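You operate a simulated robot arm through the tools that you are given. There is no shell and no other tool. Be economical: measure what you need, move in short steps, check, and stop when the job is done.

Carry out the task below with a simulated robot arm. There is one attempt and no reset: what you move stays moved.

TASK
Put the sensor back on its stand, zero the gap dial and slacken both cradle clamps.
Fine: slacken the sensor screw first; the clamps last.

It is judged by the outcome, as a careful person would: the job done as asked, and still so three seconds after it is handed in. It fails if anything else is knocked over, pushed out of place, dropped, spilled or broken.

THE ROBOT
A 7-joint arm with a two-finger parallel gripper, fixed in place. Base frame: the origin is at the foot of the arm, x ahead of it, y to its left, z up; the work surface is at about z = 9. Lengths are in mm, angles in rad, forces in N, time in s.
With the tool pointing down near the work surface it reaches from about 220 to 580 mm from the base axis. Its first joint turns from -1.152 to 1.152 rad. Payload 2.5 kg.
Tool frame: the origin (TCP) lies between the finger pads and is the grasp point; the fingertips stand 23 mm ahead of it; z points along the fingers, y is the line along which they close. The gripper opens to 94 mm. The fingers are 38 mm wide and 10 mm thick; the gripper's body (54 by 96 mm) begins 39 mm behind the TCP.
Orientation is that of the tool frame in the base frame, as a unit quaternion [x, y, z, w]. With the fingers straight down and closing along the base's y, the tool's x points along the base's -x, its y along +y and its z along -z.

THE INTERFACE
- The arm moves only by the tool step_arm. Its argument "series" is a list of rows, each an object of numbers (a shift or turn left out is 0, a gripper value left out holds the last): "dx", "dy", "dz": the shift along the tool's x, y, z in mm; "wx", "wy", "wz": the turn, a rotation vector about the tool's x, y, z in rad; "gripper": the gripper command, from -1 (fully open) to 1 (shut), values between in proportion. In form: [{"dx": .., "dy": .., "dz": .., "wx": .., "wy": .., "wz": .., "gripper": ..}, ...]. A call has 1 to 8 rows; each row is the pose to reach, as a shift and turn from the pose commanded when the call began, along the tool's axes at that moment. A row lasts 0.2 s, in which the tool goes at most 50 mm and 0.15 rad; a call with a longer step from one row to the next is refused whole, and so is a gripper value outside its range. A pose out of reach is approached as far as the arm can. The call stops where the force on the tool passes 70 N (or 10 N more than at its start, if that is more) or the arm is blocked; 0.2 s more then pass. The fingers move at their own pace (about 108 mm/s each) and stop on an object; they squeeze with about 37 N. The grip force told is the motor's: it shows also when the fingers shut on nothing. Time passes only in rows, and 0.2 s behind the last, so rows that repeat a pose let the fingers close. It gives the time, the measured TCP pose, the force on the tool (base axes), the opening and the grip force at its end, in the units of the frame above (readings bear some noise).
- Cameras (640 x 400 px; columns grow to the right, rows downward): "scene" is fixed at [100.5, -387.7, 546.1]; the picture's right is [0.98, -0.19, 0.00], its down [-0.10, -0.51, -0.85] and it looks along [0.16, 0.84, -0.52] (base axes); focal length 322 px, centre (320, 200). "wrist" rides on the gripper at [-39, 0, -44] in the tool frame; the picture's right is [0.00, -1.00, 0.00], its down [0.97, 0.00, -0.24] and it looks along [0.24, 0.00, 0.97] (tool axes); focal length 218 px, centre (320, 200).
- grab_frame(camera): a new picture of that camera. No time passes.
- point_at(camera, pixels): for up to 12 pixels [column, row] of the newest picture of that camera ("zoom" is the newest enlarged one), the place [x, y, z] in the base frame of the surface seen there, good to about 2 mm, but the place of the scene camera against the robot may be out by one fixed shift of up to 18 mm in any direction. No time passes.
- enlarge(camera, box): a new picture of the part [left, top, right, bottom] of that camera's present view, enlarged. No time passes.
- hand_in(): hands the job in; it is judged then, once.

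Work in short steps. Measure before you move; look again where a grasp or a placing could have gone wrong, and mend it. You have 80 turns and 54 pictures in all, the two below and enlarged ones among them. Open the gripper and draw the arm clear of the work before you hand the job in, unless the task says otherwise; then end with one line.

The tools are called after ">>>" as a command line: name --argument value ..., lists and objects as JSON in quotes. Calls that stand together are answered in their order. step_arm: Moves the arm, as the interface text tells. Its arguments: {"type":"object","properties":{"series":{"type":"array","items":{"type":"object","properties":{"dx":{"type":"number"},"dy":{"type":"number"},"dz":{"type":"number"},"wx":{"type":"number"},"wy":{"type":"number"},"wz":{"type":"number"},"gripper":{"type":"number"}}}}},"required":["series"]} The other tools are called the same way: grab_frame (camera) takes a picture; point_at (camera, pixels) gives the place of the surface under pixels of a picture; enlarge (camera, box) takes an enlarged picture of a part of a camera's view; hand_in () hands the job in.

At the start:

```text
t: 0.0
position: [378.2, 129.4, 338.2]
ee_rot: [0.0, 1.0, 0.0, 0.0]
force: [0.4, -0.2, 0.9]
grip_width: 94.1
gripper_force: 0.1
```

scene: 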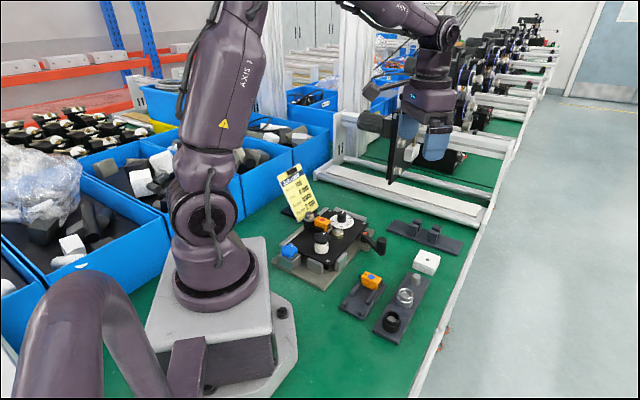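
wrist: 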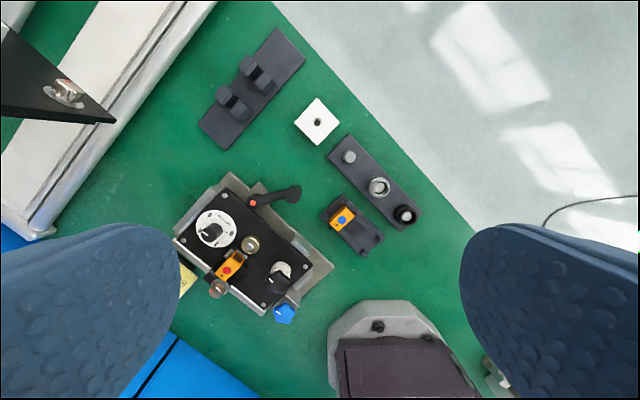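

I'll start with enlarged views of the work area from both cameras.

>>> enlarge --camera "scene" --box '[260, 160, 400, 300]'

>>> enlarge --camera "wrist" --box '[165, 160, 345, 330]'

>>> enlarge --camera "scene" --box '[320, 200, 480, 350]'

```text
2.86 times, centred on (330, 230) of scene
```

zoom: 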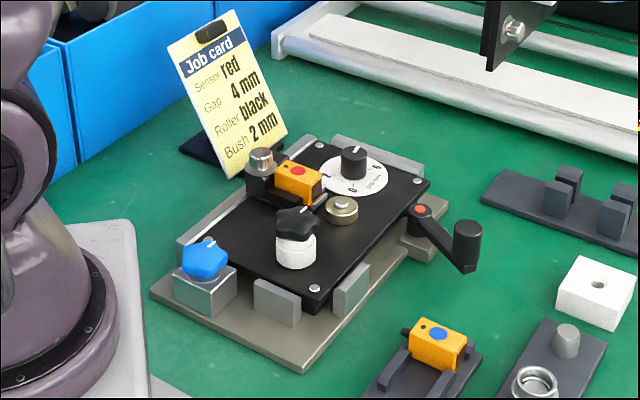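

```text
2.35 times, centred on (255, 245) of wrist
```

zoom: 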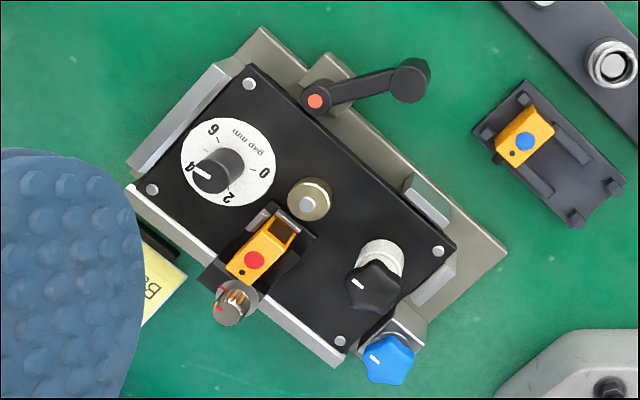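

```text
2.67 times, centred on (400, 275) of scene
```

zoom: 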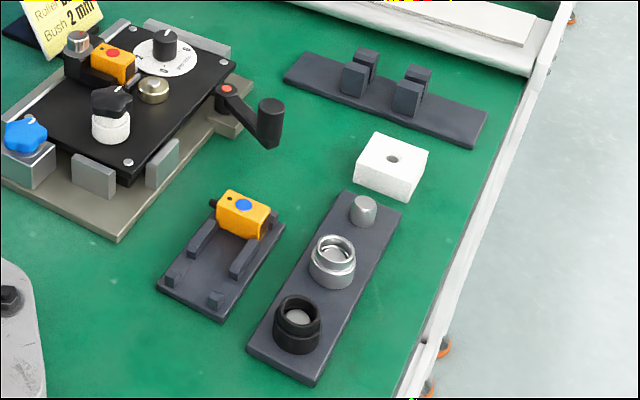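

The red-dot sensor sits in its mount, with a screw beside it. The dial is near 4. The cradle clamps look like the blue star knob and the lever with the red pivot. Next I measure these from the wrist picture.

>>> enlarge --camera "wrist" --box '[165, 160, 345, 330]'

>>> point_at --camera "wrist" --pixels '[[341, 219], [330, 215], [350, 230], [378, 237], [350, 195], [296, 192], [253, 202], [284, 312], [227, 270], [217, 289], [210, 233], [279, 282]]'

>>> point_at --camera "zoom" --pixels '[[254, 260], [240, 272], [285, 228], [232, 303], [215, 172], [203, 173], [235, 152], [316, 101], [410, 80], [388, 360], [375, 360], [365, 120]]'

```text
2.35 times, centred on (255, 245) of wrist
```

zoom: 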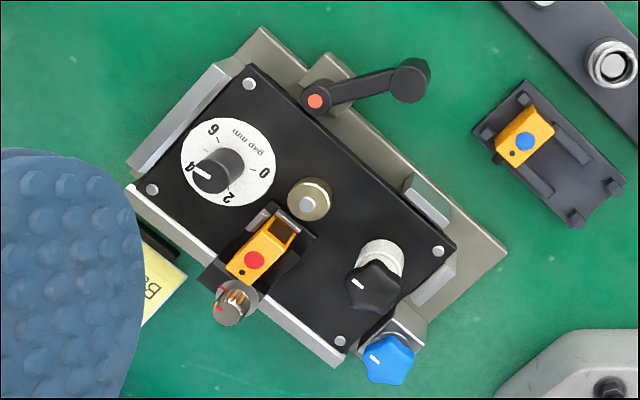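

```text
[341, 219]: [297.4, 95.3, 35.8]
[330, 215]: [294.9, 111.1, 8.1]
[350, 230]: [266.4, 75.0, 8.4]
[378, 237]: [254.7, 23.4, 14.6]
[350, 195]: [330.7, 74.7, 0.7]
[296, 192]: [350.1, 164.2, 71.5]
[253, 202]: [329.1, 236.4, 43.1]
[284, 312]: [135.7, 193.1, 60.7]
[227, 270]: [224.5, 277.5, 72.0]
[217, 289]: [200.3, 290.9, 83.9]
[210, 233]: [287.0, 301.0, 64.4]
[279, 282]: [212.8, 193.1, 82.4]
```

```text
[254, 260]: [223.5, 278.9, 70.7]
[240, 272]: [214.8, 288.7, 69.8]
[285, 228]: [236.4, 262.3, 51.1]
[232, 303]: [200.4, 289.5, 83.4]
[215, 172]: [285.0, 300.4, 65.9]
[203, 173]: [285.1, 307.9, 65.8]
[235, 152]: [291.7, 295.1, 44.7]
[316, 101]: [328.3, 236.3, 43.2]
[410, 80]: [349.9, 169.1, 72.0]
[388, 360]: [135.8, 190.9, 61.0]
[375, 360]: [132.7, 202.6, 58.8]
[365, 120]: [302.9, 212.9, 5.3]
```

Moving over the fixture for a closer look.

>>> step_arm --series '[{"dx": 30, "dy": 27, "dz": 20}, {"dx": 60, "dy": 54, "dz": 40}, {"dx": 90, "dy": 80, "dz": 60}, {"dx": 110, "dy": 110, "dz": 85}, {"dx": 128, "dy": 125, "dz": 115}]'

>>> grab_frame --camera "wrist"

```text
t: 1.2
position: [251.6, 256.1, 222.5]
ee_rot: [0.001, 1.0, 0.001, 0.0]
force: [0.9, -0.5, -0.5]
grip_width: 94.3
gripper_force: 0.1
```

```text
47 pictures are left
```

wrist: 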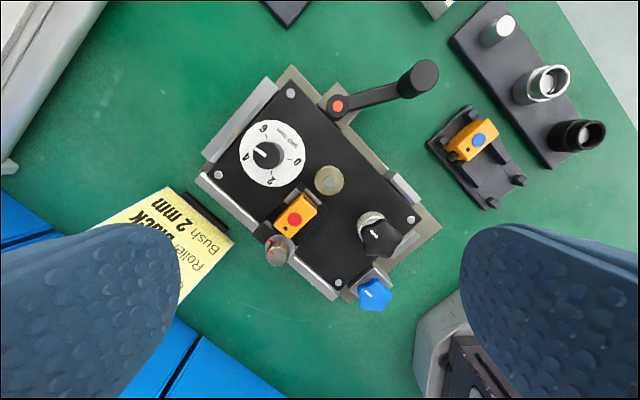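

>>> enlarge --camera "wrist" --box '[225, 100, 345, 220]'

>>> enlarge --camera "wrist" --box '[245, 180, 405, 310]'

>>> point_at --camera "zoom" --pixels '[[198, 155], [183, 188], [225, 118], [130, 273], [145, 300], [117, 285], [515, 378], [500, 370], [535, 222], [330, 2], [230, 170], [180, 140]]'

```text
3.33 times, centred on (285, 160) of wrist
```

zoom: 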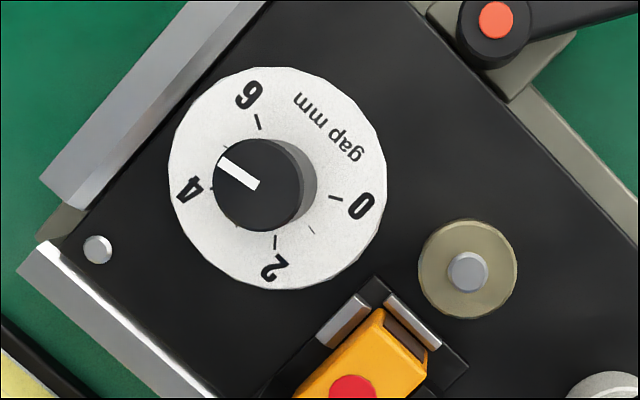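

```text
3.08 times, centred on (325, 245) of wrist
```

zoom: 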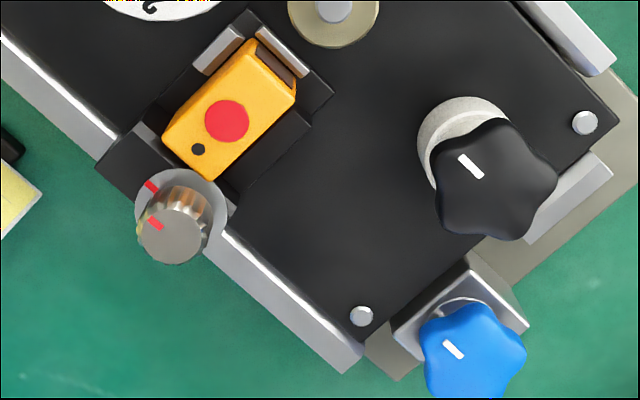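

```text
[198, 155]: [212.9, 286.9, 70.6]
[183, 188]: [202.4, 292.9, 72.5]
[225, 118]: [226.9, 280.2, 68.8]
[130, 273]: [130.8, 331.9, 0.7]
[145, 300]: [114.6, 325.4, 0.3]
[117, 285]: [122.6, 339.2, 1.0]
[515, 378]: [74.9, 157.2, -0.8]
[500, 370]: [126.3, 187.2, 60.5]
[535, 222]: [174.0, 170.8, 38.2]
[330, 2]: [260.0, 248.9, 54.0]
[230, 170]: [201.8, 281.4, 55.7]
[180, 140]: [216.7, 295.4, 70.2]
```

The screw shows a red mark on both its collar and its knob, and they line up, so it is tight. I measure the screw and dial more finely.

>>> point_at --camera "zoom" --pixels '[[172, 236], [155, 222], [143, 236], [203, 236], [170, 260], [151, 186], [215, 200], [468, 350], [453, 349], [430, 350], [522, 350], [495, 185]]'

>>> point_at --camera "wrist" --pixels '[[273, 157], [266, 154], [267, 146], [258, 152], [268, 166], [279, 155], [337, 104], [419, 78], [406, 92], [377, 101], [404, 70], [434, 78]]'

```text
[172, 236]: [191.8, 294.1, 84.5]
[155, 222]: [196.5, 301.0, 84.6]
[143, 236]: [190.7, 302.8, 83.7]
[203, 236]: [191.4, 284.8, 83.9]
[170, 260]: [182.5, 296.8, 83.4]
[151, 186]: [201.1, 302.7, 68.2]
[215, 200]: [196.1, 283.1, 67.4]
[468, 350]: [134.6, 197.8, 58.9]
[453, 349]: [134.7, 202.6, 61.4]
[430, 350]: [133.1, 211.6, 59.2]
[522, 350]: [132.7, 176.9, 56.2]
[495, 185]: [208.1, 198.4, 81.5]
```

```text
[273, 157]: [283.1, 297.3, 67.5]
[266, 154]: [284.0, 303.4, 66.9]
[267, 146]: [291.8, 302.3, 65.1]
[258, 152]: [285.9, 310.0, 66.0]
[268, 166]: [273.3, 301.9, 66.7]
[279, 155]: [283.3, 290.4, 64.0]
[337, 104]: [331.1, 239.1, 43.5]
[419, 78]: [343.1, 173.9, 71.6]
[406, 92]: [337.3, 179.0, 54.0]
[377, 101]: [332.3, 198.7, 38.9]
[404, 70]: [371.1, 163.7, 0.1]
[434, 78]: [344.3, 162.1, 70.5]
```

Checking the job card's height before I move near the screw.

>>> point_at --camera "wrist" --pixels '[[205, 212], [225, 235], [180, 195], [160, 195], [110, 212], [200, 260], [190, 285], [215, 245]]'

>>> step_arm --series '[{"dx": 30, "dy": 20, "dz": 0, "wz": 0.14, "gripper": 0.1}, {"dx": 60, "dy": 38, "dz": 0, "wz": 0.28}, {"dx": 60, "dy": 38, "dz": 0, "wz": 0.42}, {"dx": 60, "dy": 38, "dz": 0, "wz": 0.56}, {"dx": 60, "dy": 38, "dz": 30, "wz": 0.7}]'

>>> grab_frame --camera "wrist"

```text
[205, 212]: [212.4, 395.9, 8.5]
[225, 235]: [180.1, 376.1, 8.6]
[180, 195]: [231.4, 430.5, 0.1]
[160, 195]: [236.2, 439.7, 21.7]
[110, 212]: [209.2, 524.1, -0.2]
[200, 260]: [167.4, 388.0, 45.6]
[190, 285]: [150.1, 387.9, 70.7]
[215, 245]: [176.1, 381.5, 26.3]
```

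```text
t: 2.4
position: [191.1, 294.8, 193.5]
ee_rot: [0.345, 0.939, -0.001, 0.0]
force: [-0.3, -0.3, 0.6]
grip_width: 42.3
gripper_force: 0.2
```

```text
44 pictures are left
```

wrist: 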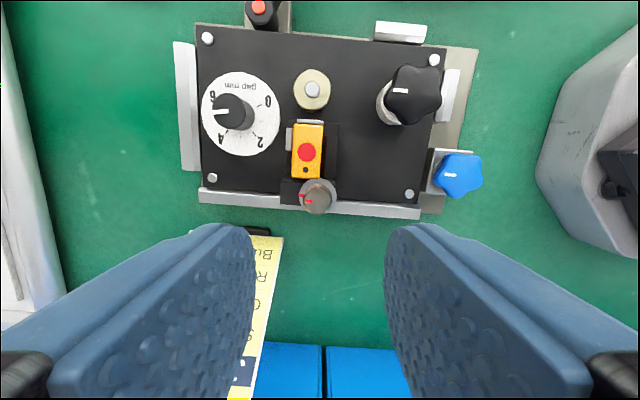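

>>> enlarge --camera "wrist" --box '[270, 100, 370, 220]'

>>> point_at --camera "wrist" --pixels '[[316, 201], [309, 202], [303, 205], [331, 205], [316, 213], [316, 192], [307, 152], [298, 123], [316, 124], [333, 150], [283, 150], [316, 179]]'

```text
3.33 times, centred on (320, 160) of wrist
```

zoom: 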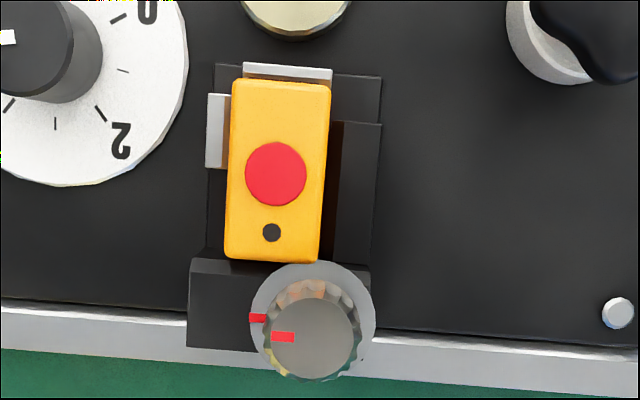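

```text
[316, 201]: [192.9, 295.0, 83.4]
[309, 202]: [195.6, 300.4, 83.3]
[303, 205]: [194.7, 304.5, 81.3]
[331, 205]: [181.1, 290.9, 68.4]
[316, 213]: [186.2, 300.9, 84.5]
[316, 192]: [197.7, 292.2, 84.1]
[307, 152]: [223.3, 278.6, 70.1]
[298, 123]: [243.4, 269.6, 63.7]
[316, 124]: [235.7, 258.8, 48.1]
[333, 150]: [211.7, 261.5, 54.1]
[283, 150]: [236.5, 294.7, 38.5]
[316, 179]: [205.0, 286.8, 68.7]
```

Knob centre is about (192.5, 294.5), top z 84, and the TCP is over it. I lower until the tips are at z≈74, then close.

>>> step_arm --series '[{"dz": 35, "dx": -1}, {"dz": 70, "dx": -1}, {"dz": 90, "dx": -1}, {"dz": 96, "dx": -1}, {"dz": 96, "dx": -1, "gripper": 0.6}, {"dz": 96, "dx": -1, "gripper": 1}, {"dz": 96, "dx": -1, "gripper": 1}]'

>>> grab_frame --camera "wrist"

```text
t: 4.0
position: [193.7, 295.1, 97.5]
ee_rot: [0.344, 0.939, 0.003, 0.001]
force: [14.0, 15.9, 0.0]
grip_width: 20.6
gripper_force: 36.8
```

```text
42 pictures are left
```

wrist: 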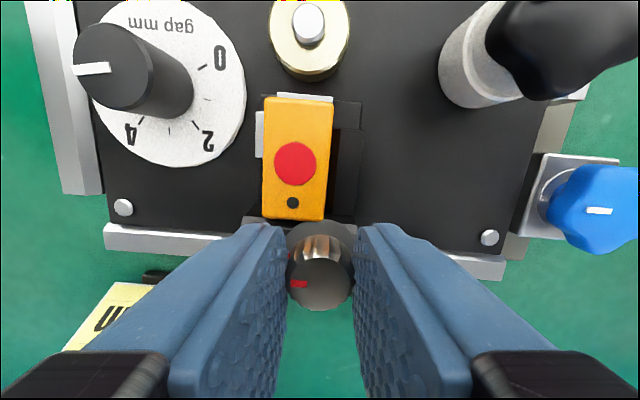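

Gripped, 20.6 mm wide, with a side load along tool +y. I ease that off and turn counter-clockwise.

>>> step_arm --series '[{"dy": 1.5}, {"dy": 1.5, "wz": -0.12}, {"dy": 1.5, "wz": -0.25}, {"dy": 1.5, "wz": -0.4}]'

>>> grab_frame --camera "wrist"

```text
t: 5.0
position: [191.8, 295.6, 97.4]
ee_rot: [0.149, 0.989, 0.003, 0.002]
force: [13.6, 13.5, -0.2]
grip_width: 20.6
gripper_force: 37.2
```

```text
41 pictures are left
```

wrist: 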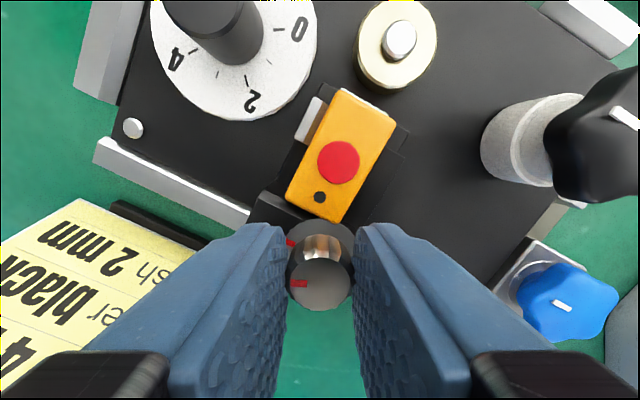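

The knob turns with the gripper and the collar mark stays put. I keep turning counter-clockwise.

>>> step_arm --series '[{"wz": -0.13}, {"wz": -0.27}, {"wz": -0.41}, {"wz": -0.55}, {"wz": -0.69}, {"wz": -0.83}, {"wz": -0.97}, {"wz": -1.1}]'

>>> grab_frame --camera "wrist"

```text
t: 6.8
position: [193.0, 295.6, 97.4]
ee_rot: [-0.391, 0.92, 0.001, 0.0]
force: [3.8, 11.7, 19.4]
grip_width: 20.8
gripper_force: 36.9
```

```text
40 pictures are left
```

wrist: 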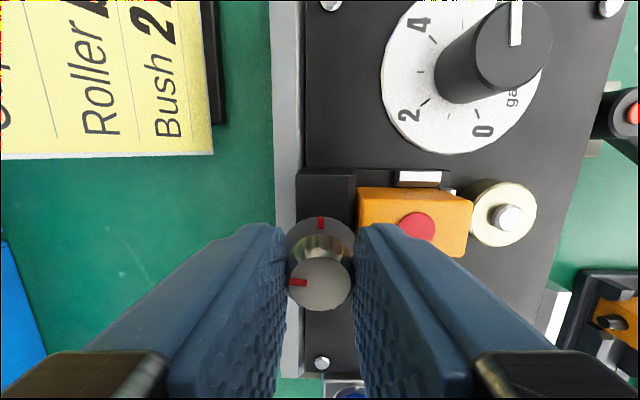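

The knob mark is about 90° past the collar mark. I turn a little further, easing up 1 mm, then release and rise.

>>> step_arm --series '[{"dz": -1, "wz": -0.14}, {"dz": -1, "wz": -0.28}, {"dz": -1, "wz": -0.42}, {"dz": -1, "wz": -0.5}]'

>>> step_arm --series '[{"gripper": 0.1}, {"gripper": 0.1}, {"dz": -30}, {"dz": -70}, {"dz": -100}]'

>>> grab_frame --camera "wrist"

```text
t: 7.8
position: [191.9, 295.3, 98.7]
ee_rot: [-0.606, 0.795, 0.001, 0.001]
force: [3.8, 16.6, 9.7]
grip_width: 20.9
gripper_force: 37.0
```

```text
t: 9.0
position: [194.2, 293.2, 198.4]
ee_rot: [-0.605, 0.796, -0.001, 0.0]
force: [0.6, 0.0, -1.6]
grip_width: 42.2
gripper_force: 0.0
```

```text
39 pictures are left
```

wrist: 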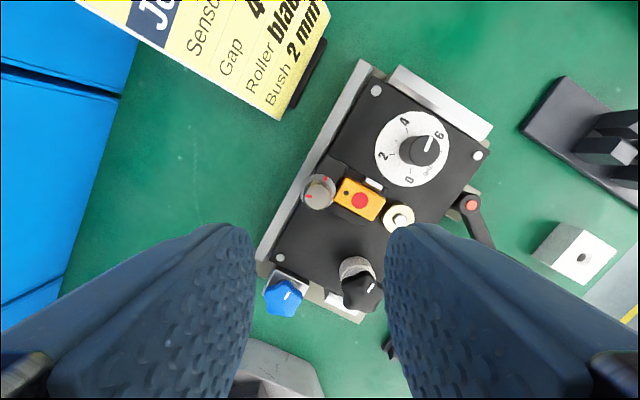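

The screw is slack. Next I look at the sensor stand up close.

>>> step_arm --series '[{"dx": 25, "dy": -18, "wz": 0.14}, {"dx": 55, "dy": -38, "wz": 0.28}, {"dx": 85, "dy": -58, "wz": 0.42}, {"dx": 115, "dy": -80, "wz": 0.56}, {"dx": 145, "dy": -100, "wz": 0.7}, {"dx": 172, "dy": -120, "wz": 0.84}, {"dx": 172, "dy": -120, "wz": 0.98}, {"dx": 172, "dy": -120, "wz": 1.12}]'

>>> step_arm --series '[{"wz": 0.14}, {"wz": 0.28}, {"wz": 0.42}, {"wz": 0.56}, {"wz": 0.7}, {"wz": 0.84}, {"wz": 0.97}]'

>>> grab_frame --camera "wrist"

```text
t: 10.8
position: [260.8, 95.4, 198.3]
ee_rot: [-0.089, 0.996, 0.001, 0.0]
force: [0.3, 0.6, -0.1]
grip_width: 42.0
gripper_force: 0.1
```

```text
t: 12.4
position: [261.6, 96.3, 197.1]
ee_rot: [0.387, 0.922, 0.001, 0.0]
force: [-1.0, 0.5, 0.0]
grip_width: 42.4
gripper_force: 0.0
```

```text
38 pictures are left
```

wrist: 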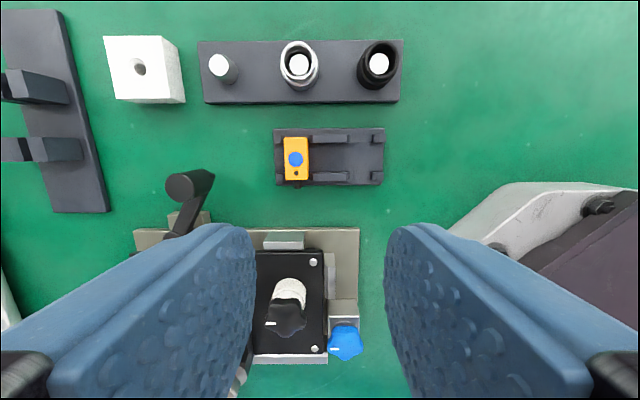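

>>> enlarge --camera "wrist" --box '[265, 115, 395, 200]'

>>> point_at --camera "zoom" --pixels '[[147, 188], [115, 140], [188, 140], [117, 268], [188, 268], [152, 248], [65, 92], [590, 92], [590, 312], [65, 312], [400, 105], [400, 285]]'

>>> point_at --camera "zoom" --pixels '[[300, 105], [415, 75], [300, 290], [560, 110], [560, 280], [400, 200], [65, 100], [90, 110], [90, 285], [250, 200], [55, 200], [500, 200]]'

>>> enlarge --camera "scene" --box '[335, 260, 395, 325]'

```text
4.71 times, centred on (330, 158) of wrist
```

zoom: 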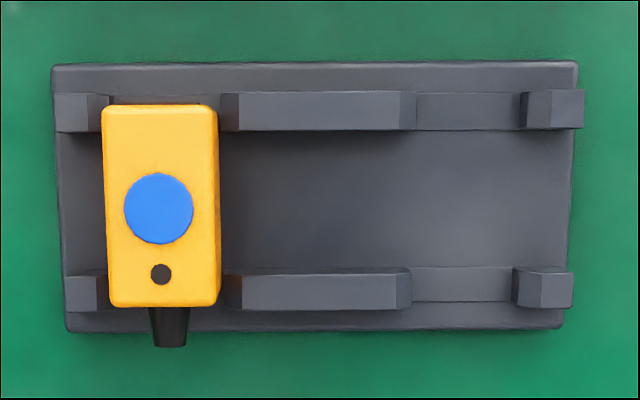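

```text
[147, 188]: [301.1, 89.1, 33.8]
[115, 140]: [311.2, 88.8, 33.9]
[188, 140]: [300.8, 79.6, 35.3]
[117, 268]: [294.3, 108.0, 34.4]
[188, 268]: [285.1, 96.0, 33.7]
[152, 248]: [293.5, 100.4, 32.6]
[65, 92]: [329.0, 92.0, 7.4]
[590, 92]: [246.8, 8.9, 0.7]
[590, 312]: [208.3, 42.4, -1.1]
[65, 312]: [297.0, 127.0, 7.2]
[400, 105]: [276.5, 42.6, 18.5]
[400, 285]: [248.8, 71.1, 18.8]
```

```text
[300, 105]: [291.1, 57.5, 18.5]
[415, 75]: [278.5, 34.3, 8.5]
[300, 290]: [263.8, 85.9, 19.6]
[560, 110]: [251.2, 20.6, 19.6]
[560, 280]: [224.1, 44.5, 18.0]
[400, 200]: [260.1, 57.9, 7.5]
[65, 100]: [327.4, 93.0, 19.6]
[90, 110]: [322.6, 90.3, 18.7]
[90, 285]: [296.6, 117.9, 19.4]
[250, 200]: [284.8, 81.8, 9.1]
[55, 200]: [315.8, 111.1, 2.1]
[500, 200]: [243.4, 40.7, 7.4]
```

```text
6.15 times, centred on (365, 292) of scene
```

zoom: 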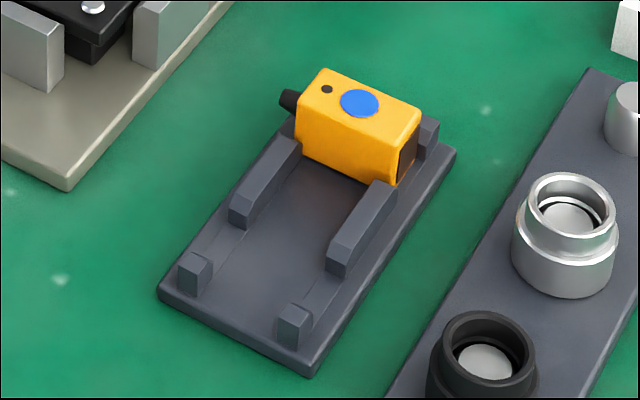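

The stand's free slot is centred near (252.4, 47.5). The red sensor already faces the same way as the blue one, so this is a pure shift with no turn. I go above the red sensor.

>>> step_arm --series '[{"dx": 39, "dy": 25, "dz": -10}, {"dx": 78, "dy": 50, "dz": -10}, {"dx": 118, "dy": 76, "dz": 0}, {"dx": 157, "dy": 101, "dz": 15}, {"dx": 157, "dy": 101, "dz": 30}]'

>>> grab_frame --camera "wrist"

>>> enlarge --camera "scene" --box '[280, 190, 360, 250]'

```text
t: 13.6
position: [222.7, 279.7, 168.9]
ee_rot: [0.384, 0.923, 0.0, 0.0]
force: [0.0, -0.9, -0.3]
grip_width: 42.3
gripper_force: 0.0
```

```text
35 pictures are left
```

wrist: 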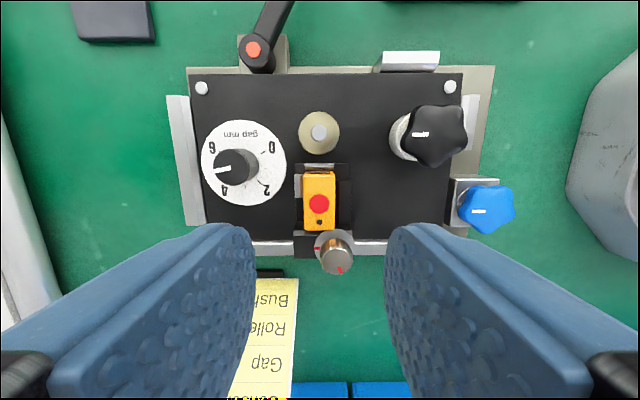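

```text
6.67 times, centred on (320, 220) of scene
```

zoom: 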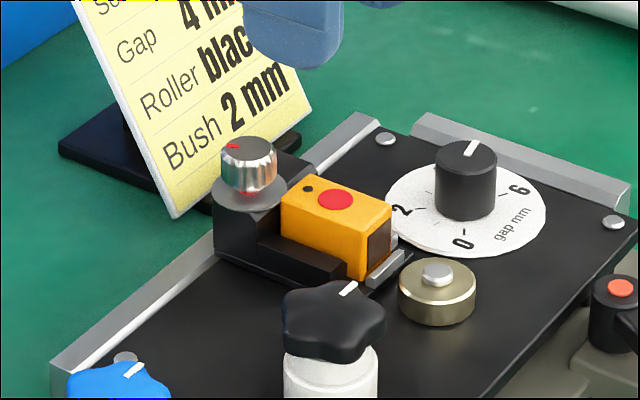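

>>> enlarge --camera "wrist" --box '[280, 150, 370, 280]'

>>> point_at --camera "zoom" --pixels '[[310, 160], [275, 97], [348, 97], [275, 230], [350, 228], [318, 105], [240, 100], [240, 110], [395, 160], [312, 43], [375, 180], [370, 260]]'

>>> point_at --camera "zoom" --pixels '[[244, 90], [248, 130], [385, 120], [385, 220], [262, 160], [365, 160], [360, 330], [250, 250], [312, 248], [325, 73], [310, 48], [280, 50]]'

```text
3.08 times, centred on (325, 215) of wrist
```

zoom: 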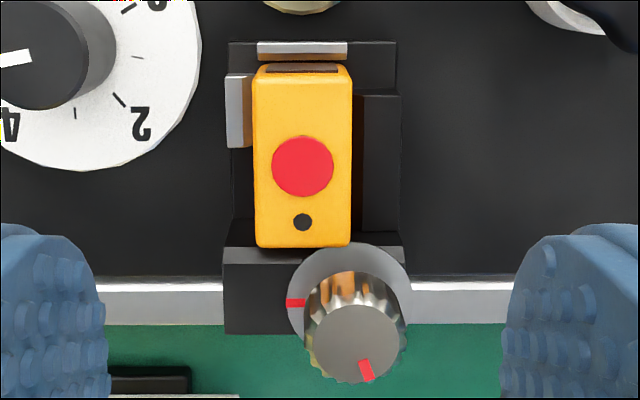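

```text
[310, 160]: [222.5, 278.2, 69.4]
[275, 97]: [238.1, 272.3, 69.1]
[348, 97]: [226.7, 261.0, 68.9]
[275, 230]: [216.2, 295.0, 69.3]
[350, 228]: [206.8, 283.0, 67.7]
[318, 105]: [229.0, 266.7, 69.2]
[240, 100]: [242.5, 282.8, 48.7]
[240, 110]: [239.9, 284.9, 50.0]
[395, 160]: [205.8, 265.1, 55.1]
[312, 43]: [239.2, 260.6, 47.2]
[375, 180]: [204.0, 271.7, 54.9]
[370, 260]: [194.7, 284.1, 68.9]
```

```text
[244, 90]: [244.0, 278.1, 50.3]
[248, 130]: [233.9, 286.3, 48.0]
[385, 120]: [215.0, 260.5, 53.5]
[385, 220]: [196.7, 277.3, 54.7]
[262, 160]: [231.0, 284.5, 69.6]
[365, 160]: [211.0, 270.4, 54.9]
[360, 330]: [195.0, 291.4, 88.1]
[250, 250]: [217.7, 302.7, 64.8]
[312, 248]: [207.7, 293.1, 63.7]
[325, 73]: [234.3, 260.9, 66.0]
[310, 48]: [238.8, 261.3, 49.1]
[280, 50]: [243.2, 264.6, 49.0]
```

Sensor centre is about (224, 279.7), top z 69. The neighbours' heights are: right jaw 55, guides 50, rear block 64–69. I grip 5 mm forward of centre with the tips at z 57.5.

>>> step_arm --series '[{"dx": -6, "dy": 0.5, "dz": 30}, {"dx": -6, "dy": 0.5, "dz": 65}, {"dx": -6, "dy": 0.5, "dz": 82}, {"dx": -6, "dy": 0.5, "dz": 88}, {"dx": -6, "dy": 0.5, "dz": 88, "gripper": 0.6}, {"dx": -6, "dy": 0.5, "dz": 88, "gripper": 1}, {"dx": -6, "dy": 0.5, "dz": 88, "gripper": 1}]'

>>> grab_frame --camera "wrist"

```text
t: 15.2
position: [226.9, 275.8, 80.7]
ee_rot: [0.385, 0.923, 0.0, 0.0]
force: [1.3, 0.1, -0.2]
grip_width: 20.9
gripper_force: 37.4
```

```text
32 pictures are left
```

wrist: 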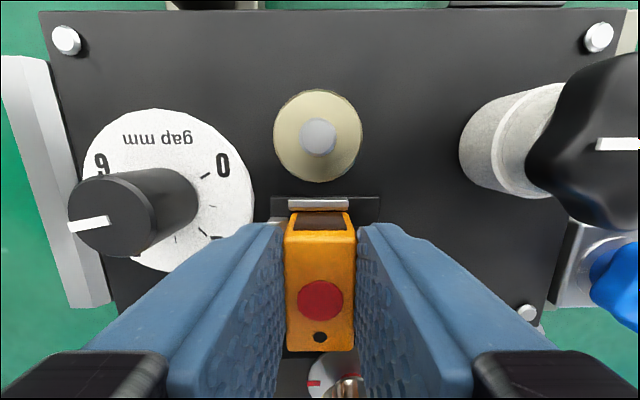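

Gripped at 20.9 mm with no side load. Lifting slowly.

>>> step_arm --series '[{"dz": -3}, {"dz": -7}, {"dz": -12}, {"dz": -18}]'

>>> grab_frame --camera "wrist"

>>> enlarge --camera "scene" --box '[280, 180, 380, 260]'

```text
t: 16.2
position: [228.2, 275.6, 97.4]
ee_rot: [0.385, 0.923, -0.001, 0.0]
force: [-0.3, 0.5, -0.6]
grip_width: 21.1
gripper_force: 36.6
```

```text
31 pictures are left
```

wrist: 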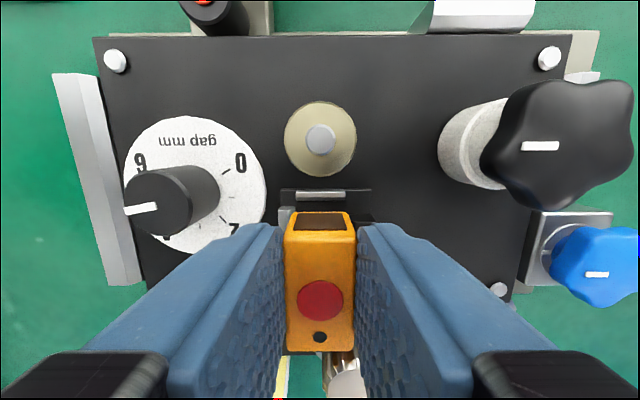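

```text
5.00 times, centred on (330, 220) of scene
```

zoom: 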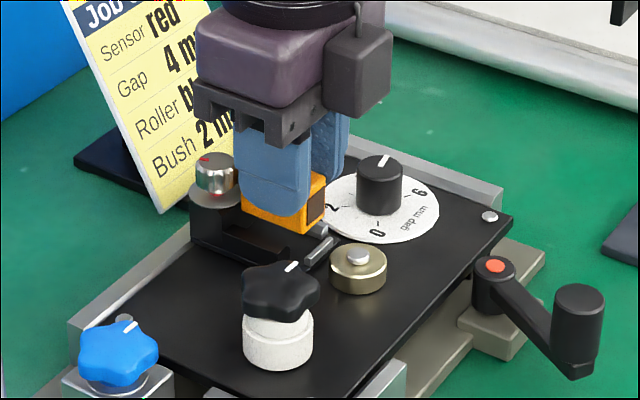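

The sensor is free. I lift it and carry it over the free slot.

>>> step_arm --series '[{"dz": -35}, {"dx": -10, "dy": -8, "dz": -65}, {"dx": -47, "dy": -36, "dz": -65}, {"dx": -85, "dy": -65, "dz": -65}, {"dx": -122, "dy": -95, "dz": -65}, {"dx": -158, "dy": -122, "dz": -55}, {"dx": -184.5, "dy": -143, "dz": -40}, {"dx": -184.5, "dy": -143, "dz": -30}]'

>>> grab_frame --camera "wrist"

```text
t: 18.0
position: [255.9, 44.0, 126.9]
ee_rot: [0.384, 0.923, 0.0, 0.0]
force: [-0.6, -0.1, -1.0]
grip_width: 20.8
gripper_force: 37.2
```

```text
29 pictures are left
```

wrist: 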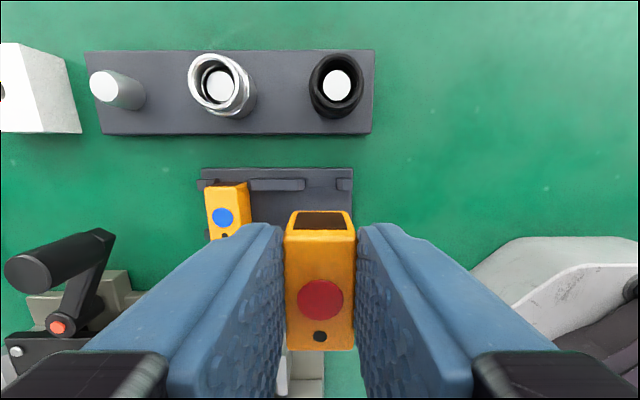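

>>> step_arm --series '[{"dz": 30}, {"dz": 55}, {"dz": 65}]'

>>> enlarge --camera "wrist" --box '[190, 100, 450, 260]'

>>> enlarge --camera "scene" --box '[320, 250, 410, 330]'

```text
t: 18.8
position: [258.1, 41.5, 65.0]
ee_rot: [0.384, 0.923, 0.0, 0.0]
force: [0.0, 0.0, 0.4]
grip_width: 20.8
gripper_force: 37.2
```

```text
2.46 times, centred on (320, 180) of wrist
```

zoom: 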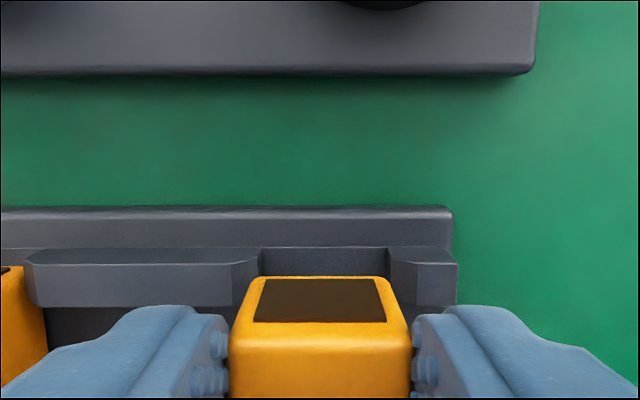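

```text
5.00 times, centred on (365, 290) of scene
```

zoom: 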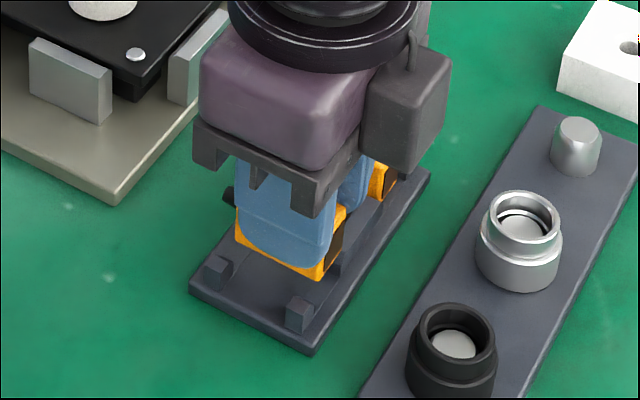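

Laterally the slot (columns 258–388) is about 0.5 mm off the sensor's centre at 320. I re-read the pose after it settles.

>>> step_arm --series '[{"dy": -0.5}, {"dy": -0.5}]'

>>> point_at --camera "wrist" --pixels '[[320, 210], [305, 218], [345, 218], [268, 207], [362, 206], [320, 203], [320, 240], [235, 208], [320, 187], [362, 190]]'

```text
t: 19.4
position: [256.7, 42.0, 62.2]
ee_rot: [0.385, 0.923, 0.0, 0.0]
force: [0.5, 0.4, 0.4]
grip_width: 21.2
gripper_force: 37.1
```

```text
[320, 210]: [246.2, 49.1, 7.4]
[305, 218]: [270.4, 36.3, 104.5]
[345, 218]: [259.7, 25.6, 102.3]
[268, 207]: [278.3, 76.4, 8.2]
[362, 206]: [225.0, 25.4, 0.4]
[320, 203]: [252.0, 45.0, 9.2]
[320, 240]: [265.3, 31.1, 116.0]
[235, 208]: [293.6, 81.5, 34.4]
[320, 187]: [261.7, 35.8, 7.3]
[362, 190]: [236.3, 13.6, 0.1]
```

>>> step_arm --series '[{"dx": 1.5, "dz": 5}, {"dx": 1.5, "dz": 10}, {"dx": 1.5, "dz": 13}, {"dx": 1.5, "dz": 15}]'

>>> enlarge --camera "wrist" --box '[190, 100, 450, 260]'

>>> enlarge --camera "scene" --box '[335, 260, 395, 325]'

```text
t: 20.4
position: [255.4, 43.4, 48.7]
ee_rot: [0.385, 0.923, 0.0, 0.0]
force: [0.7, 0.9, -0.4]
grip_width: 21.0
gripper_force: 37.1
```

```text
2.46 times, centred on (320, 180) of wrist
```

zoom: 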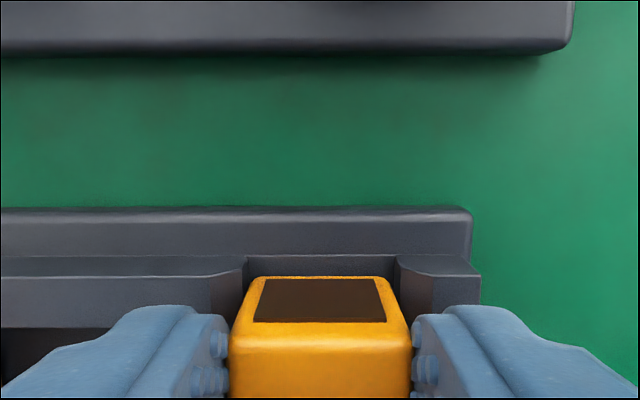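

```text
6.15 times, centred on (365, 292) of scene
```

zoom: 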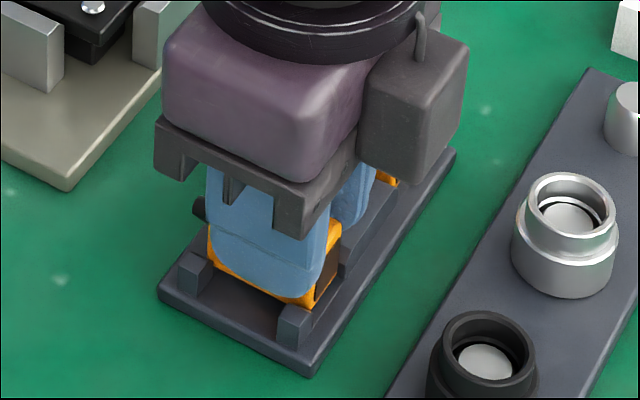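

Slot columns 245–397 now match the sensor centre at 320. I lower the last few millimetres until contact.

>>> step_arm --series '[{"dz": 1}, {"dz": 2}, {"dz": 3}, {"dz": 3}]'

```text
t: 21.4
position: [255.3, 44.1, 45.2]
ee_rot: [0.385, 0.923, -0.001, 0.0]
force: [-5.3, -1.2, 27.8]
grip_width: 20.9
gripper_force: 37.0
```

Contact at z≈45, as expected. I release and rise.

>>> step_arm --series '[{"dz": -0.5, "gripper": 0.6}, {"dz": -0.5, "gripper": 0.2}, {"dz": -0.5, "gripper": 0.2}, {"dz": -25}, {"dz": -60}, {"dz": -100}, {"dz": -135}]'

>>> enlarge --camera "wrist" --box '[240, 110, 420, 230]'

>>> enlarge --camera "scene" --box '[335, 260, 395, 325]'

```text
t: 23.0
position: [254.4, 42.8, 180.0]
ee_rot: [0.386, 0.923, 0.001, 0.001]
force: [1.3, -0.2, -0.7]
grip_width: 37.7
gripper_force: 0.0
```

```text
3.33 times, centred on (330, 170) of wrist
```

zoom: 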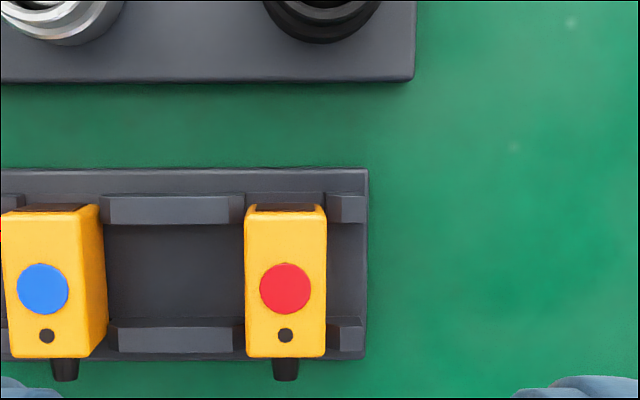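

```text
6.15 times, centred on (365, 292) of scene
```

zoom: 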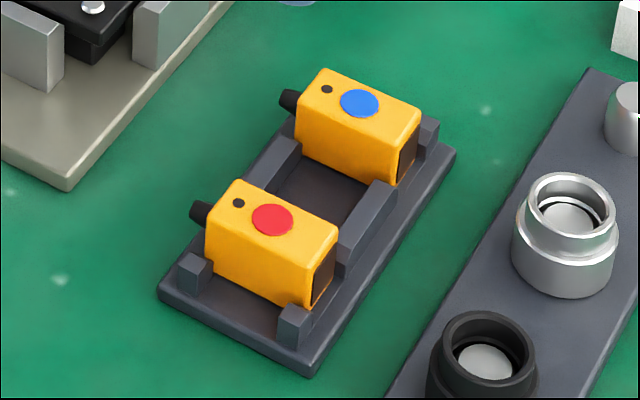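

The sensor is seated properly. Next is the dial: I move above it.

>>> step_arm --series '[{"dx": 30, "dy": 38, "wz": 0.1}, {"dx": 60, "dy": 75, "wz": 0.2}, {"dx": 90, "dy": 112, "wz": 0.3}, {"dx": 120, "dy": 150, "wz": 0.4}, {"dx": 145, "dy": 180, "wz": 0.5}, {"dx": 163, "dy": 200.6, "wz": 0.6}, {"dx": 163, "dy": 200.6, "dz": 0, "wz": 0.7}]'

>>> enlarge --camera "wrist" --box '[260, 130, 380, 230]'

>>> grab_frame --camera "wrist"

```text
t: 24.6
position: [281.7, 300.8, 180.3]
ee_rot: [0.678, 0.735, -0.001, 0.0]
force: [0.0, -0.5, -1.2]
grip_width: 37.6
gripper_force: 0.1
```

```text
4.00 times, centred on (320, 180) of wrist
```

zoom: 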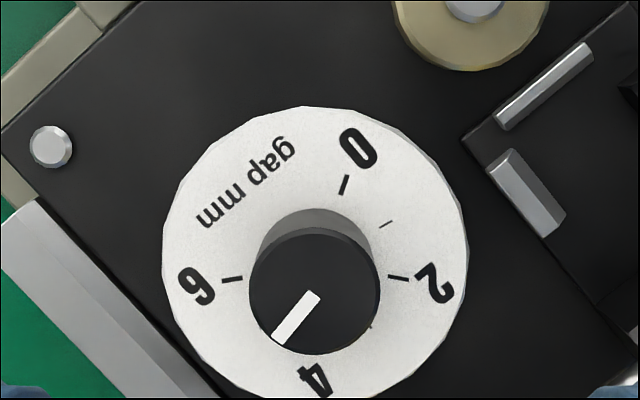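

```text
21 pictures are left
```

wrist: 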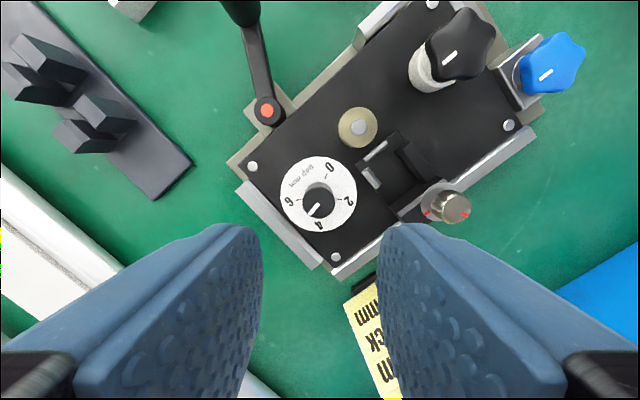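

Knob pointer at about 235° in the image and the 0 tick at about 68°, so roughly 193° counter-clockwise passes 4 and 2 to reach 0. I locate the knob exactly.

>>> point_at --camera "wrist" --pixels '[[318.5, 203], [304, 203], [333, 203], [318, 190], [318, 216]]'

```text
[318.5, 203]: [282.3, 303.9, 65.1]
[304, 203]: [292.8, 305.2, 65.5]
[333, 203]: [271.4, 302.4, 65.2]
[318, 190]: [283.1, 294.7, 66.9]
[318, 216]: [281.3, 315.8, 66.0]
```

>>> step_arm --series '[{"dx": 2.5, "dy": 1.2, "dz": 40}, {"dx": 2.5, "dy": 1.2, "dz": 80}, {"dx": 2.5, "dy": 1.2, "dz": 98}, {"dx": 2.5, "dy": 1.2, "dz": 104}, {"dx": 2.5, "dy": 1.2, "dz": 104, "gripper": 0.55}, {"dx": 2.5, "dy": 1.2, "dz": 104, "gripper": 1}, {"dx": 2.5, "dy": 1.2, "dz": 104, "gripper": 1}]'

>>> grab_frame --camera "wrist"

```text
t: 26.2
position: [282.9, 303.2, 73.9]
ee_rot: [0.677, 0.736, -0.003, 0.0]
force: [-16.8, -3.4, 3.6]
grip_width: 23.8
gripper_force: 37.4
```

```text
20 pictures are left
```

wrist: 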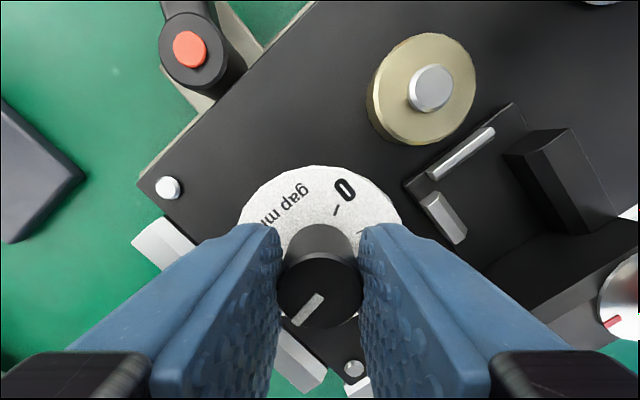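

Gripped at 23.8 mm. Turning counter-clockwise in stages.

>>> step_arm --series '[{"dy": -1, "wz": -0.14}, {"dy": -1, "wz": -0.28}, {"dy": -1, "wz": -0.42}, {"dy": -1, "wz": -0.56}, {"dy": -1, "wz": -0.7}, {"dy": -1, "wz": -0.84}, {"dy": -1, "wz": -0.98}, {"dy": -1, "wz": -1.12}]'

>>> step_arm --series '[{"wz": -0.14}, {"wz": -0.28}, {"wz": -0.42}, {"wz": -0.56}, {"wz": -0.7}, {"wz": -0.84}, {"wz": -0.98}, {"wz": -1.12}]'

>>> step_arm --series '[{"wz": -0.14}, {"wz": -0.28}, {"wz": -0.42}, {"wz": -0.56}, {"wz": -0.7}, {"wz": -0.84}, {"wz": -0.9}]'

>>> grab_frame --camera "wrist"

```text
t: 28.0
position: [283.8, 303.5, 76.2]
ee_rot: [0.183, 0.983, 0.003, 0.002]
force: [17.8, 5.1, -17.0]
grip_width: 23.8
gripper_force: 37.0
```

```text
t: 29.8
position: [283.0, 304.9, 77.1]
ee_rot: [-0.367, 0.93, 0.001, 0.003]
force: [20.6, 7.2, 6.5]
grip_width: 23.9
gripper_force: 37.0
```

```text
t: 31.4
position: [283.0, 305.7, 77.2]
ee_rot: [0.735, -0.678, -0.001, -0.003]
force: [12.2, 13.1, 9.9]
grip_width: 23.5
gripper_force: 37.3
```

```text
19 pictures are left
```

wrist: 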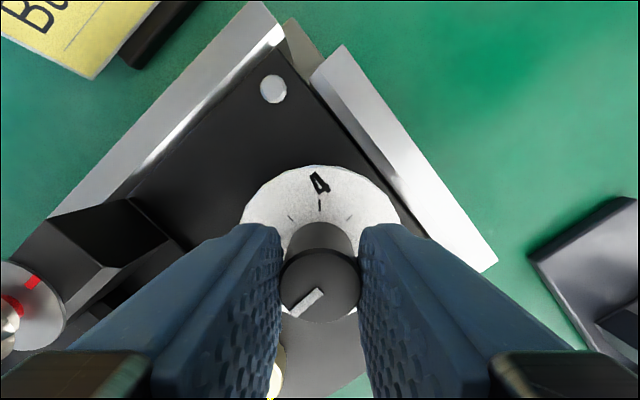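

Turned 180° so far, and 4 now lies opposite the pointer. I turn the remaining ~0.24 rad, then release and check from above.

>>> step_arm --series '[{"wz": -0.12}, {"wz": -0.24}, {"wz": -0.24, "gripper": 0.5}, {"wz": -0.24, "gripper": 0.2}, {"wz": -0.24, "dz": -40, "dx": 0}, {"wz": -0.24, "dz": -85}, {"wz": -0.24, "dz": -105}]'

>>> enlarge --camera "wrist" --box '[260, 130, 380, 230]'

```text
t: 33.0
position: [280.1, 303.1, 182.2]
ee_rot: [0.811, -0.585, 0.0, -0.001]
force: [-0.5, -0.4, -1.2]
grip_width: 37.9
gripper_force: 0.1
```

```text
4.00 times, centred on (320, 180) of wrist
```

zoom: 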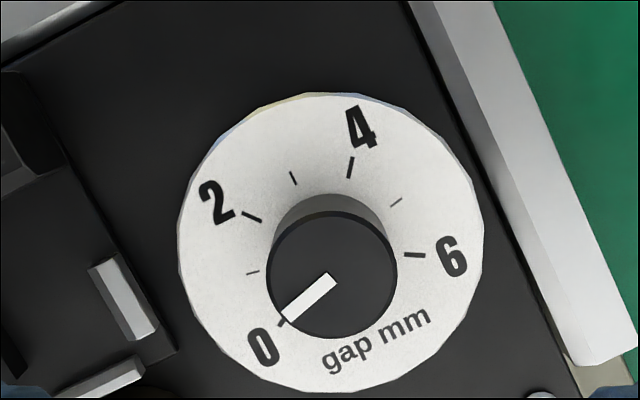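

I check the pointer's angle against the 0 tick in base coordinates.

>>> point_at --camera "zoom" --pixels '[[281, 322], [252, 217], [350, 168], [414, 255], [330, 280], [287, 316], [268, 345], [217, 202], [361, 130], [451, 257], [331, 275], [252, 272]]'

```text
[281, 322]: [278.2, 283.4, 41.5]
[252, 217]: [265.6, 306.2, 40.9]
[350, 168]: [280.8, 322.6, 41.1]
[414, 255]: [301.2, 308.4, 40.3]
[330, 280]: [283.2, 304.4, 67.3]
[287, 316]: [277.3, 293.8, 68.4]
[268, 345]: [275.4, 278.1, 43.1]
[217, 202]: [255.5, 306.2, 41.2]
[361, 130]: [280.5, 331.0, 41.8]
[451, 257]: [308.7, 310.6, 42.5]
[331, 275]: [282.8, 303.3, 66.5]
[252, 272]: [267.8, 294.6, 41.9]
```

The pointer sits near 240° and the 0 tick at 255° in base axes, so it is about 15° short. I grip again and turn 0.26 rad more.

>>> step_arm --series '[{"dy": -2, "dz": 40}, {"dy": -2, "dz": 80}, {"dy": -2, "dz": 98}, {"dy": -2, "dz": 105}, {"dy": -2, "dz": 105, "gripper": 0.55}, {"dy": -2, "dz": 105, "gripper": 1}, {"dy": -2, "dz": 105, "gripper": 1}]'

>>> step_arm --series '[{"wz": -0.09}, {"wz": -0.18}, {"wz": -0.26}, {"wz": -0.26}, {"wz": -0.26, "gripper": 0.5}, {"wz": -0.26, "gripper": 0.2}, {"wz": -0.26, "dz": -40}, {"wz": -0.26, "dz": -80}]'

>>> enlarge --camera "wrist" --box '[260, 130, 380, 230]'

```text
t: 34.6
position: [281.9, 303.9, 75.0]
ee_rot: [0.811, -0.586, 0.0, 0.001]
force: [-4.4, -2.6, 2.1]
grip_width: 23.9
gripper_force: 37.0
```

```text
t: 36.4
position: [285.1, 303.0, 157.9]
ee_rot: [0.88, -0.475, 0.0, 0.0]
force: [1.0, 0.2, 0.2]
grip_width: 37.5
gripper_force: 0.1
```

```text
4.00 times, centred on (320, 180) of wrist
```

zoom: 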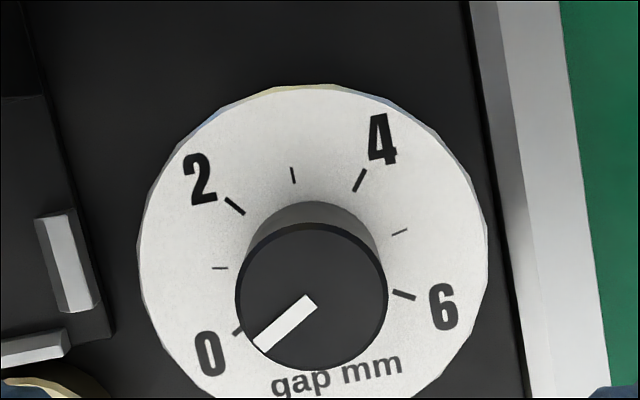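

With the perspective corrected, the pointer is at 220.6–222.5° and the 0 tick at 222.5°. I confirm with a tighter enlargement.

>>> enlarge --camera "wrist" --box '[292, 195, 342, 227]'

```text
12.50 times, centred on (317, 211) of wrist
```

zoom: 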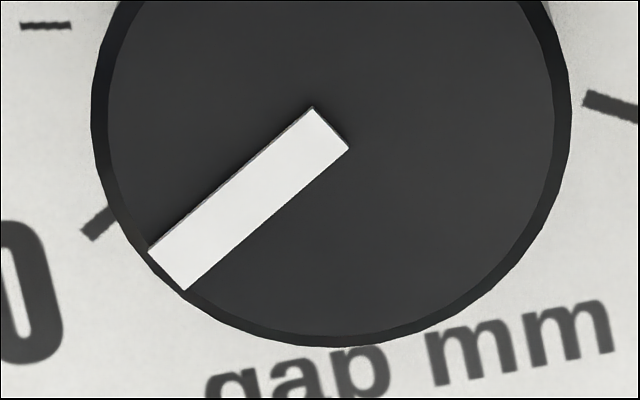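

The dial is on 0. Now the blue clamp knob: I travel above it, turning the wrist back for room to unwind.

>>> step_arm --series '[{"dz": -20, "wz": 0.14}, {"dx": 1, "dy": 30, "dz": -30, "wz": 0.28}, {"dx": 2, "dy": 65, "dz": -30, "wz": 0.42}, {"dx": 3, "dy": 100, "dz": -30, "wz": 0.56}, {"dx": 5, "dy": 130, "dz": -30, "wz": 0.7}, {"dx": 6, "dy": 160, "dz": -30, "wz": 0.84}, {"dx": 7, "dy": 185, "dz": -30, "wz": 0.98}, {"dx": 7, "dy": 185, "dz": -30, "wz": 1.12}]'

>>> step_arm --series '[{"wz": 0.14}, {"wz": 0.28}, {"wz": 0.42}, {"wz": 0.56}, {"wz": 0.7}, {"wz": 0.84}, {"wz": 0.98}, {"wz": 1.12}]'

>>> step_arm --series '[{"wz": 0.14}, {"wz": 0.28}, {"wz": 0.42, "gripper": -0.2}, {"wz": 0.55}]'

>>> grab_frame --camera "wrist"

```text
t: 38.2
position: [131.5, 195.1, 186.1]
ee_rot: [-0.491, 0.871, 0.001, 0.0]
force: [0.0, 0.5, 0.3]
grip_width: 37.6
gripper_force: 0.1
```

```text
t: 40.0
position: [134.7, 196.1, 186.3]
ee_rot: [0.046, 0.999, 0.0, 0.001]
force: [1.0, 0.7, -0.8]
grip_width: 37.3
gripper_force: 0.1
```

```text
t: 41.0
position: [133.5, 197.5, 186.1]
ee_rot: [0.316, 0.949, -0.001, 0.0]
force: [0.0, 0.6, -0.7]
grip_width: 56.4
gripper_force: 0.1
```

```text
15 pictures are left
```

wrist: 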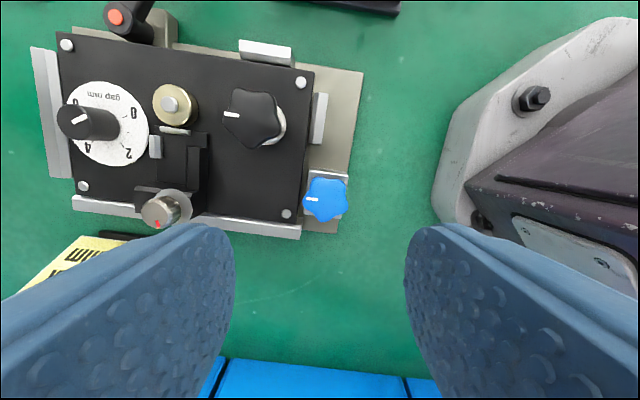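

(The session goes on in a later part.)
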